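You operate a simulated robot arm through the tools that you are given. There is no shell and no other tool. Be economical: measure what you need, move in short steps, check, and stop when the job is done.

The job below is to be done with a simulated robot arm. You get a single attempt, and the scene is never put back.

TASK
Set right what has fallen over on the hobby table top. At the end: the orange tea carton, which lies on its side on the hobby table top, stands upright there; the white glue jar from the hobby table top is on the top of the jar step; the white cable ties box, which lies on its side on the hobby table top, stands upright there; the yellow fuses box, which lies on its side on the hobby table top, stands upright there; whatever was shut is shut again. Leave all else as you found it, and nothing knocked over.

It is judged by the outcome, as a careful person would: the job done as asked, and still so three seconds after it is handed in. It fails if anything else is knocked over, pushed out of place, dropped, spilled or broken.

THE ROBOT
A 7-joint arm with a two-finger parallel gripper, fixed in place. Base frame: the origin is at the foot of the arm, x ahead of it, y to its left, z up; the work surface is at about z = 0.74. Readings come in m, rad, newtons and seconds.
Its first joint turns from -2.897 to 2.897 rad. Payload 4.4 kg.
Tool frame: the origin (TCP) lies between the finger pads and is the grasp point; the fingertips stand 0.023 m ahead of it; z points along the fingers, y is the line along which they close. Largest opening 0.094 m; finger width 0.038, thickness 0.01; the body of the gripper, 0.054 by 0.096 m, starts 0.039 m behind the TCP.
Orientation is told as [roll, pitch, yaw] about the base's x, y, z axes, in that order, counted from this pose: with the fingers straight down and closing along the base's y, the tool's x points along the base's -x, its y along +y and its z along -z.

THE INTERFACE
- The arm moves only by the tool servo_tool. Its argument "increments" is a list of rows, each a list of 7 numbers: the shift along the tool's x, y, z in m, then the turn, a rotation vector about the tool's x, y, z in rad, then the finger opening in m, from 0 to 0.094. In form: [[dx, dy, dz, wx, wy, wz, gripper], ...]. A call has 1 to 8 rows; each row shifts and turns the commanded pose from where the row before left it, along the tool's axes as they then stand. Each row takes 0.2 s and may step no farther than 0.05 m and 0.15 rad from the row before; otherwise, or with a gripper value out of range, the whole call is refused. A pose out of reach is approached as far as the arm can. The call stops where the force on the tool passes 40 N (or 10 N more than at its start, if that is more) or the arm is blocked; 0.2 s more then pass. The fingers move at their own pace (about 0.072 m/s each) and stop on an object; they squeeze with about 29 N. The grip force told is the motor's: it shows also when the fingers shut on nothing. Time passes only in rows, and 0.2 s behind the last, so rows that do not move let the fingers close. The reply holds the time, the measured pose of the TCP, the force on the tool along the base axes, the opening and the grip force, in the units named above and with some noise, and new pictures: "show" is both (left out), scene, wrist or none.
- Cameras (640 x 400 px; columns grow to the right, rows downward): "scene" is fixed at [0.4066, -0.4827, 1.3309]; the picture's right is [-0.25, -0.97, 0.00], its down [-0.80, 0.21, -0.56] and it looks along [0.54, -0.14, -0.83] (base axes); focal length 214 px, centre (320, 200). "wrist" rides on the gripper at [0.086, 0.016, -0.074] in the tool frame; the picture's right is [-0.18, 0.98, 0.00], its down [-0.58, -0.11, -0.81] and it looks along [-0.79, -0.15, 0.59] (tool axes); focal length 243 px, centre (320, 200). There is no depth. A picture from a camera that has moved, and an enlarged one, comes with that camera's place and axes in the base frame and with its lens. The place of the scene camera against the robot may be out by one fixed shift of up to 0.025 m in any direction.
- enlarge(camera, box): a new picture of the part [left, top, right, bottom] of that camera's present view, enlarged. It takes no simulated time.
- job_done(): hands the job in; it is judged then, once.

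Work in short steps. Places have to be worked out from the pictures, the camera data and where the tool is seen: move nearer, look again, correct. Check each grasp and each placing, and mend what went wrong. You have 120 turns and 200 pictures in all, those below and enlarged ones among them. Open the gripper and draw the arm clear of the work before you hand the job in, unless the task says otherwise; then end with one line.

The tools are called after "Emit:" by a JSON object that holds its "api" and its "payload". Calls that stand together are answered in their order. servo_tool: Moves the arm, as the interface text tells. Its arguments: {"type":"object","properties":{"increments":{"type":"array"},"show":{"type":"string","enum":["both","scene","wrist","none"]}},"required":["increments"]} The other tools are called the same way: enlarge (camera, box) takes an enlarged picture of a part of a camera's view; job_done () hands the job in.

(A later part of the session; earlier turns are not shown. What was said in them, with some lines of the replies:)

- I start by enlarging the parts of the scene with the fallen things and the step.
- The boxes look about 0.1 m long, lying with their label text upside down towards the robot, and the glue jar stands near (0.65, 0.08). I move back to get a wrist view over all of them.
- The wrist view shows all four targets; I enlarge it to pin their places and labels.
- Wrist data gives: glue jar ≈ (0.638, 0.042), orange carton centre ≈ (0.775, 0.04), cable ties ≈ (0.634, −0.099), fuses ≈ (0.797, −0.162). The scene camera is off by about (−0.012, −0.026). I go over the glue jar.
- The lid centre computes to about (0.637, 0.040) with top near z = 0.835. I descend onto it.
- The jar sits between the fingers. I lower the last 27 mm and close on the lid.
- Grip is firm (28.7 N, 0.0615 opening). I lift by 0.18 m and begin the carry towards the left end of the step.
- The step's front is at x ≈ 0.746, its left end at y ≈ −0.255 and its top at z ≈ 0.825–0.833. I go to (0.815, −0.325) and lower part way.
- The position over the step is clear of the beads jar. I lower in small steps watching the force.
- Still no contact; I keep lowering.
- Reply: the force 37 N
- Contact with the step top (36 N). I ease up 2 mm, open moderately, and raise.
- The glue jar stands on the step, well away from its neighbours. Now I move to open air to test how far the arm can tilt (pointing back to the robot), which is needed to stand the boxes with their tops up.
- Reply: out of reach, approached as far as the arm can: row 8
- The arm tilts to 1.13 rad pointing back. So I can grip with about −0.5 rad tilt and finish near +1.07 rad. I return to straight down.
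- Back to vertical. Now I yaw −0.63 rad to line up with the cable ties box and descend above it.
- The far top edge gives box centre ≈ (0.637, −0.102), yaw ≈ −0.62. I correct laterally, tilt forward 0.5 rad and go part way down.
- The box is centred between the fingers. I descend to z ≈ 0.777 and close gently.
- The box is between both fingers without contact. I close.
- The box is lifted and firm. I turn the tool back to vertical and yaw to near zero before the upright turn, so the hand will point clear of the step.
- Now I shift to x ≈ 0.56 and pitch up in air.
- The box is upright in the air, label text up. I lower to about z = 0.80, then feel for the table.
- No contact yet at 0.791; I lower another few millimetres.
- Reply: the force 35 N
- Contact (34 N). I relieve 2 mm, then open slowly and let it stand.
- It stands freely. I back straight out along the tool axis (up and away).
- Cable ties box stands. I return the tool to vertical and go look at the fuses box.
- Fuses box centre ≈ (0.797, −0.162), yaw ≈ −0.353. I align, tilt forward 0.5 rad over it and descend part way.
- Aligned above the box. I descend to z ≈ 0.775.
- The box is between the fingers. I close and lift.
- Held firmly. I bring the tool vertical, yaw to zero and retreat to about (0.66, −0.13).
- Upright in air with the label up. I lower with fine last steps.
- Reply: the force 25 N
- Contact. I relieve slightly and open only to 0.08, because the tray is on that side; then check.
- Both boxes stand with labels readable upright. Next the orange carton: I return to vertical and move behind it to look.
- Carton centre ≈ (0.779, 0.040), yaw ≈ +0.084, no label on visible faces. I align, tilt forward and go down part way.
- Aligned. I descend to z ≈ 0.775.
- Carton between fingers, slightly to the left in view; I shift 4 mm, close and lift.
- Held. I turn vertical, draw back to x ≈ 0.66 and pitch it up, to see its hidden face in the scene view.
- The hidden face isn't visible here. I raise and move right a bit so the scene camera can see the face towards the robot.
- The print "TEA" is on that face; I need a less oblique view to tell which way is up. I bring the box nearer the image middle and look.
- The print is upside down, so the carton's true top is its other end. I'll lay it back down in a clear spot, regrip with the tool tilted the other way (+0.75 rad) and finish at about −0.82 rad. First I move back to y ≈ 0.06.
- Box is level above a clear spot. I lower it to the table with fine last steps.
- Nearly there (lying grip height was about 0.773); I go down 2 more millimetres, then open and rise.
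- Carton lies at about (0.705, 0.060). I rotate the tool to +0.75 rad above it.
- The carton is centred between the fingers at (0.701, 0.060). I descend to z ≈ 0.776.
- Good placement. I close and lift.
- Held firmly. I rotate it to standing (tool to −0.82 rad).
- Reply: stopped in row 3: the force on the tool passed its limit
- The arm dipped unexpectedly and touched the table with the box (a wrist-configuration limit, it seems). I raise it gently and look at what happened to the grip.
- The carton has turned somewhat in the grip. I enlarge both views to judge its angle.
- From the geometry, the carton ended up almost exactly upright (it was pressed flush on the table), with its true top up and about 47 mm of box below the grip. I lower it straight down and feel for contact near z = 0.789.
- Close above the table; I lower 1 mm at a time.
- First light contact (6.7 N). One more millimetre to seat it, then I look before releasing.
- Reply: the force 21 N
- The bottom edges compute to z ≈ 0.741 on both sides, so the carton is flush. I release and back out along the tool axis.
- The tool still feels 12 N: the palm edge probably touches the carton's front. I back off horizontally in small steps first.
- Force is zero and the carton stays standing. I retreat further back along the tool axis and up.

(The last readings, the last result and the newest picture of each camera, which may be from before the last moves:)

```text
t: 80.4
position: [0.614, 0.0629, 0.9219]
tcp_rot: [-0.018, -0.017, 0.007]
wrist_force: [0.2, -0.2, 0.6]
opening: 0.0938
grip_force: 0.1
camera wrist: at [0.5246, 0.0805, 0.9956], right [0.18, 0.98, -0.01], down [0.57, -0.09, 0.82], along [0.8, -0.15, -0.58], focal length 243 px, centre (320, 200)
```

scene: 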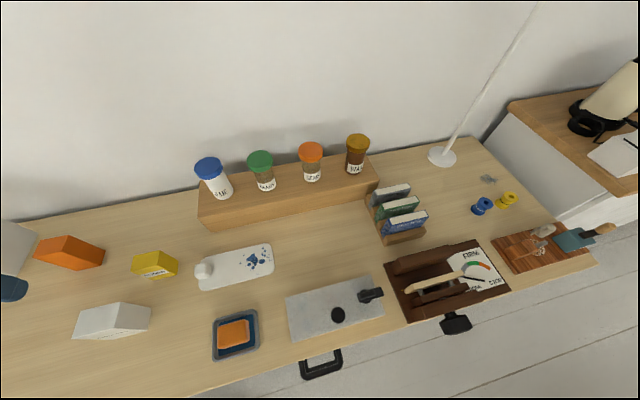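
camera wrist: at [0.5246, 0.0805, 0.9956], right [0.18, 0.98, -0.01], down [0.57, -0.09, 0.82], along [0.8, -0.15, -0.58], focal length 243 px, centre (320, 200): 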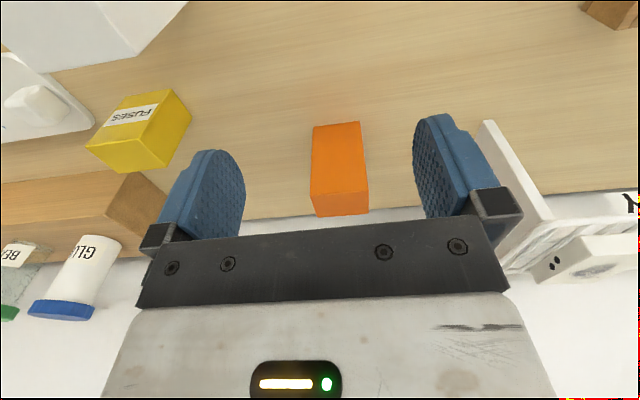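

I enlarge to verify all four objects from both cameras.

Emit:
{"api": "enlarge", "payload": {"camera": "wrist", "box": [60, 60, 260, 185]}}

Emit:
{"api": "enlarge", "payload": {"camera": "scene", "box": [20, 220, 212, 340]}}

```text
3.20 times, centred on (160, 122) of wrist
camera zoom: at [0.5246, 0.0805, 0.9956], right [0.18, 0.98, -0.01], down [0.57, -0.09, 0.82], along [0.8, -0.15, -0.58], focal length 776 px, centre (832, 448)
```

zoom: 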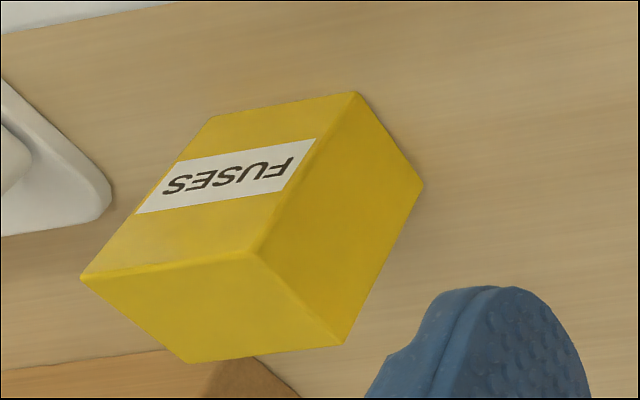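

```text
3.33 times, centred on (116, 280) of scene
camera zoom: at [0.4066, -0.4827, 1.3309], right [-0.25, -0.97, 0.0], down [-0.8, 0.21, -0.56], along [0.54, -0.14, -0.83], focal length 715 px, centre (1000, -67)
```

zoom: 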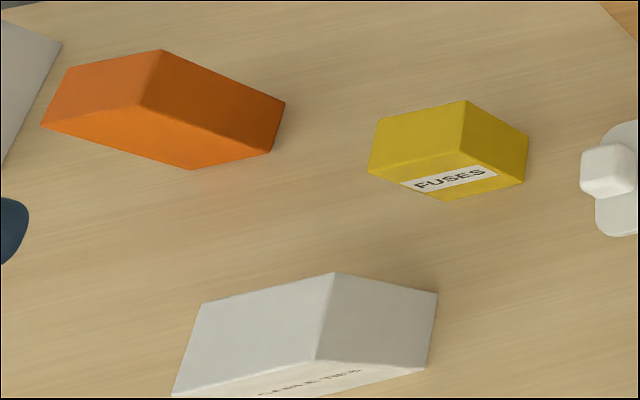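

All three boxes stand with their labels the right way up, and the glue jar is on the step. I raise the arm clear and take a last look.

Emit:
{"api": "servo_tool", "payload": {"increments": [[0.02, 0, -0.04, 0, 0, 0, 0.094], [0.02, 0, -0.04, 0, 0, 0, 0.094], [0.02, 0, -0.04, 0, 0, 0, 0.094], [0.02, 0, -0.04, 0, 0, 0, 0.094]]}}

```text
t: 81.4
position: [0.5282, 0.0628, 1.0793]
tcp_rot: [-0.018, -0.018, 0.004]
wrist_force: [0.2, 0.1, 0.3]
opening: 0.0938
grip_force: 0.1
camera wrist: at [0.4387, 0.0808, 1.1533], right [0.18, 0.98, -0.01], down [0.57, -0.09, 0.82], along [0.8, -0.15, -0.57], focal length 243 px, centre (320, 200)
```

scene: 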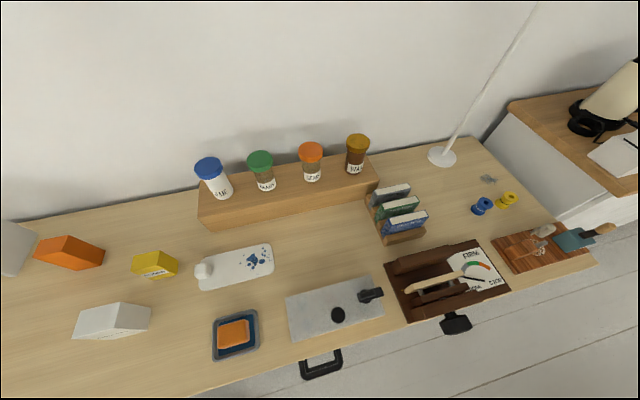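
wrist: 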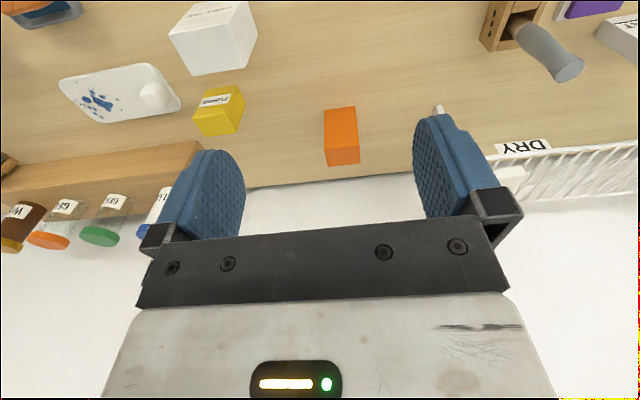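

Everything stands as asked, nothing else has moved, and the gripper is open and clear, so I hand the job in.

Emit:
{"api": "job_done", "payload": {}}

```text
The job is handed in.
```

The tea carton, cable ties box and fuses box now stand upright on the hobby table with their labels the right way up, each a little nearer the robot than where it lay. The glue jar is on top of the jar step. Nothing had to be opened, and nothing else appears to have moved.
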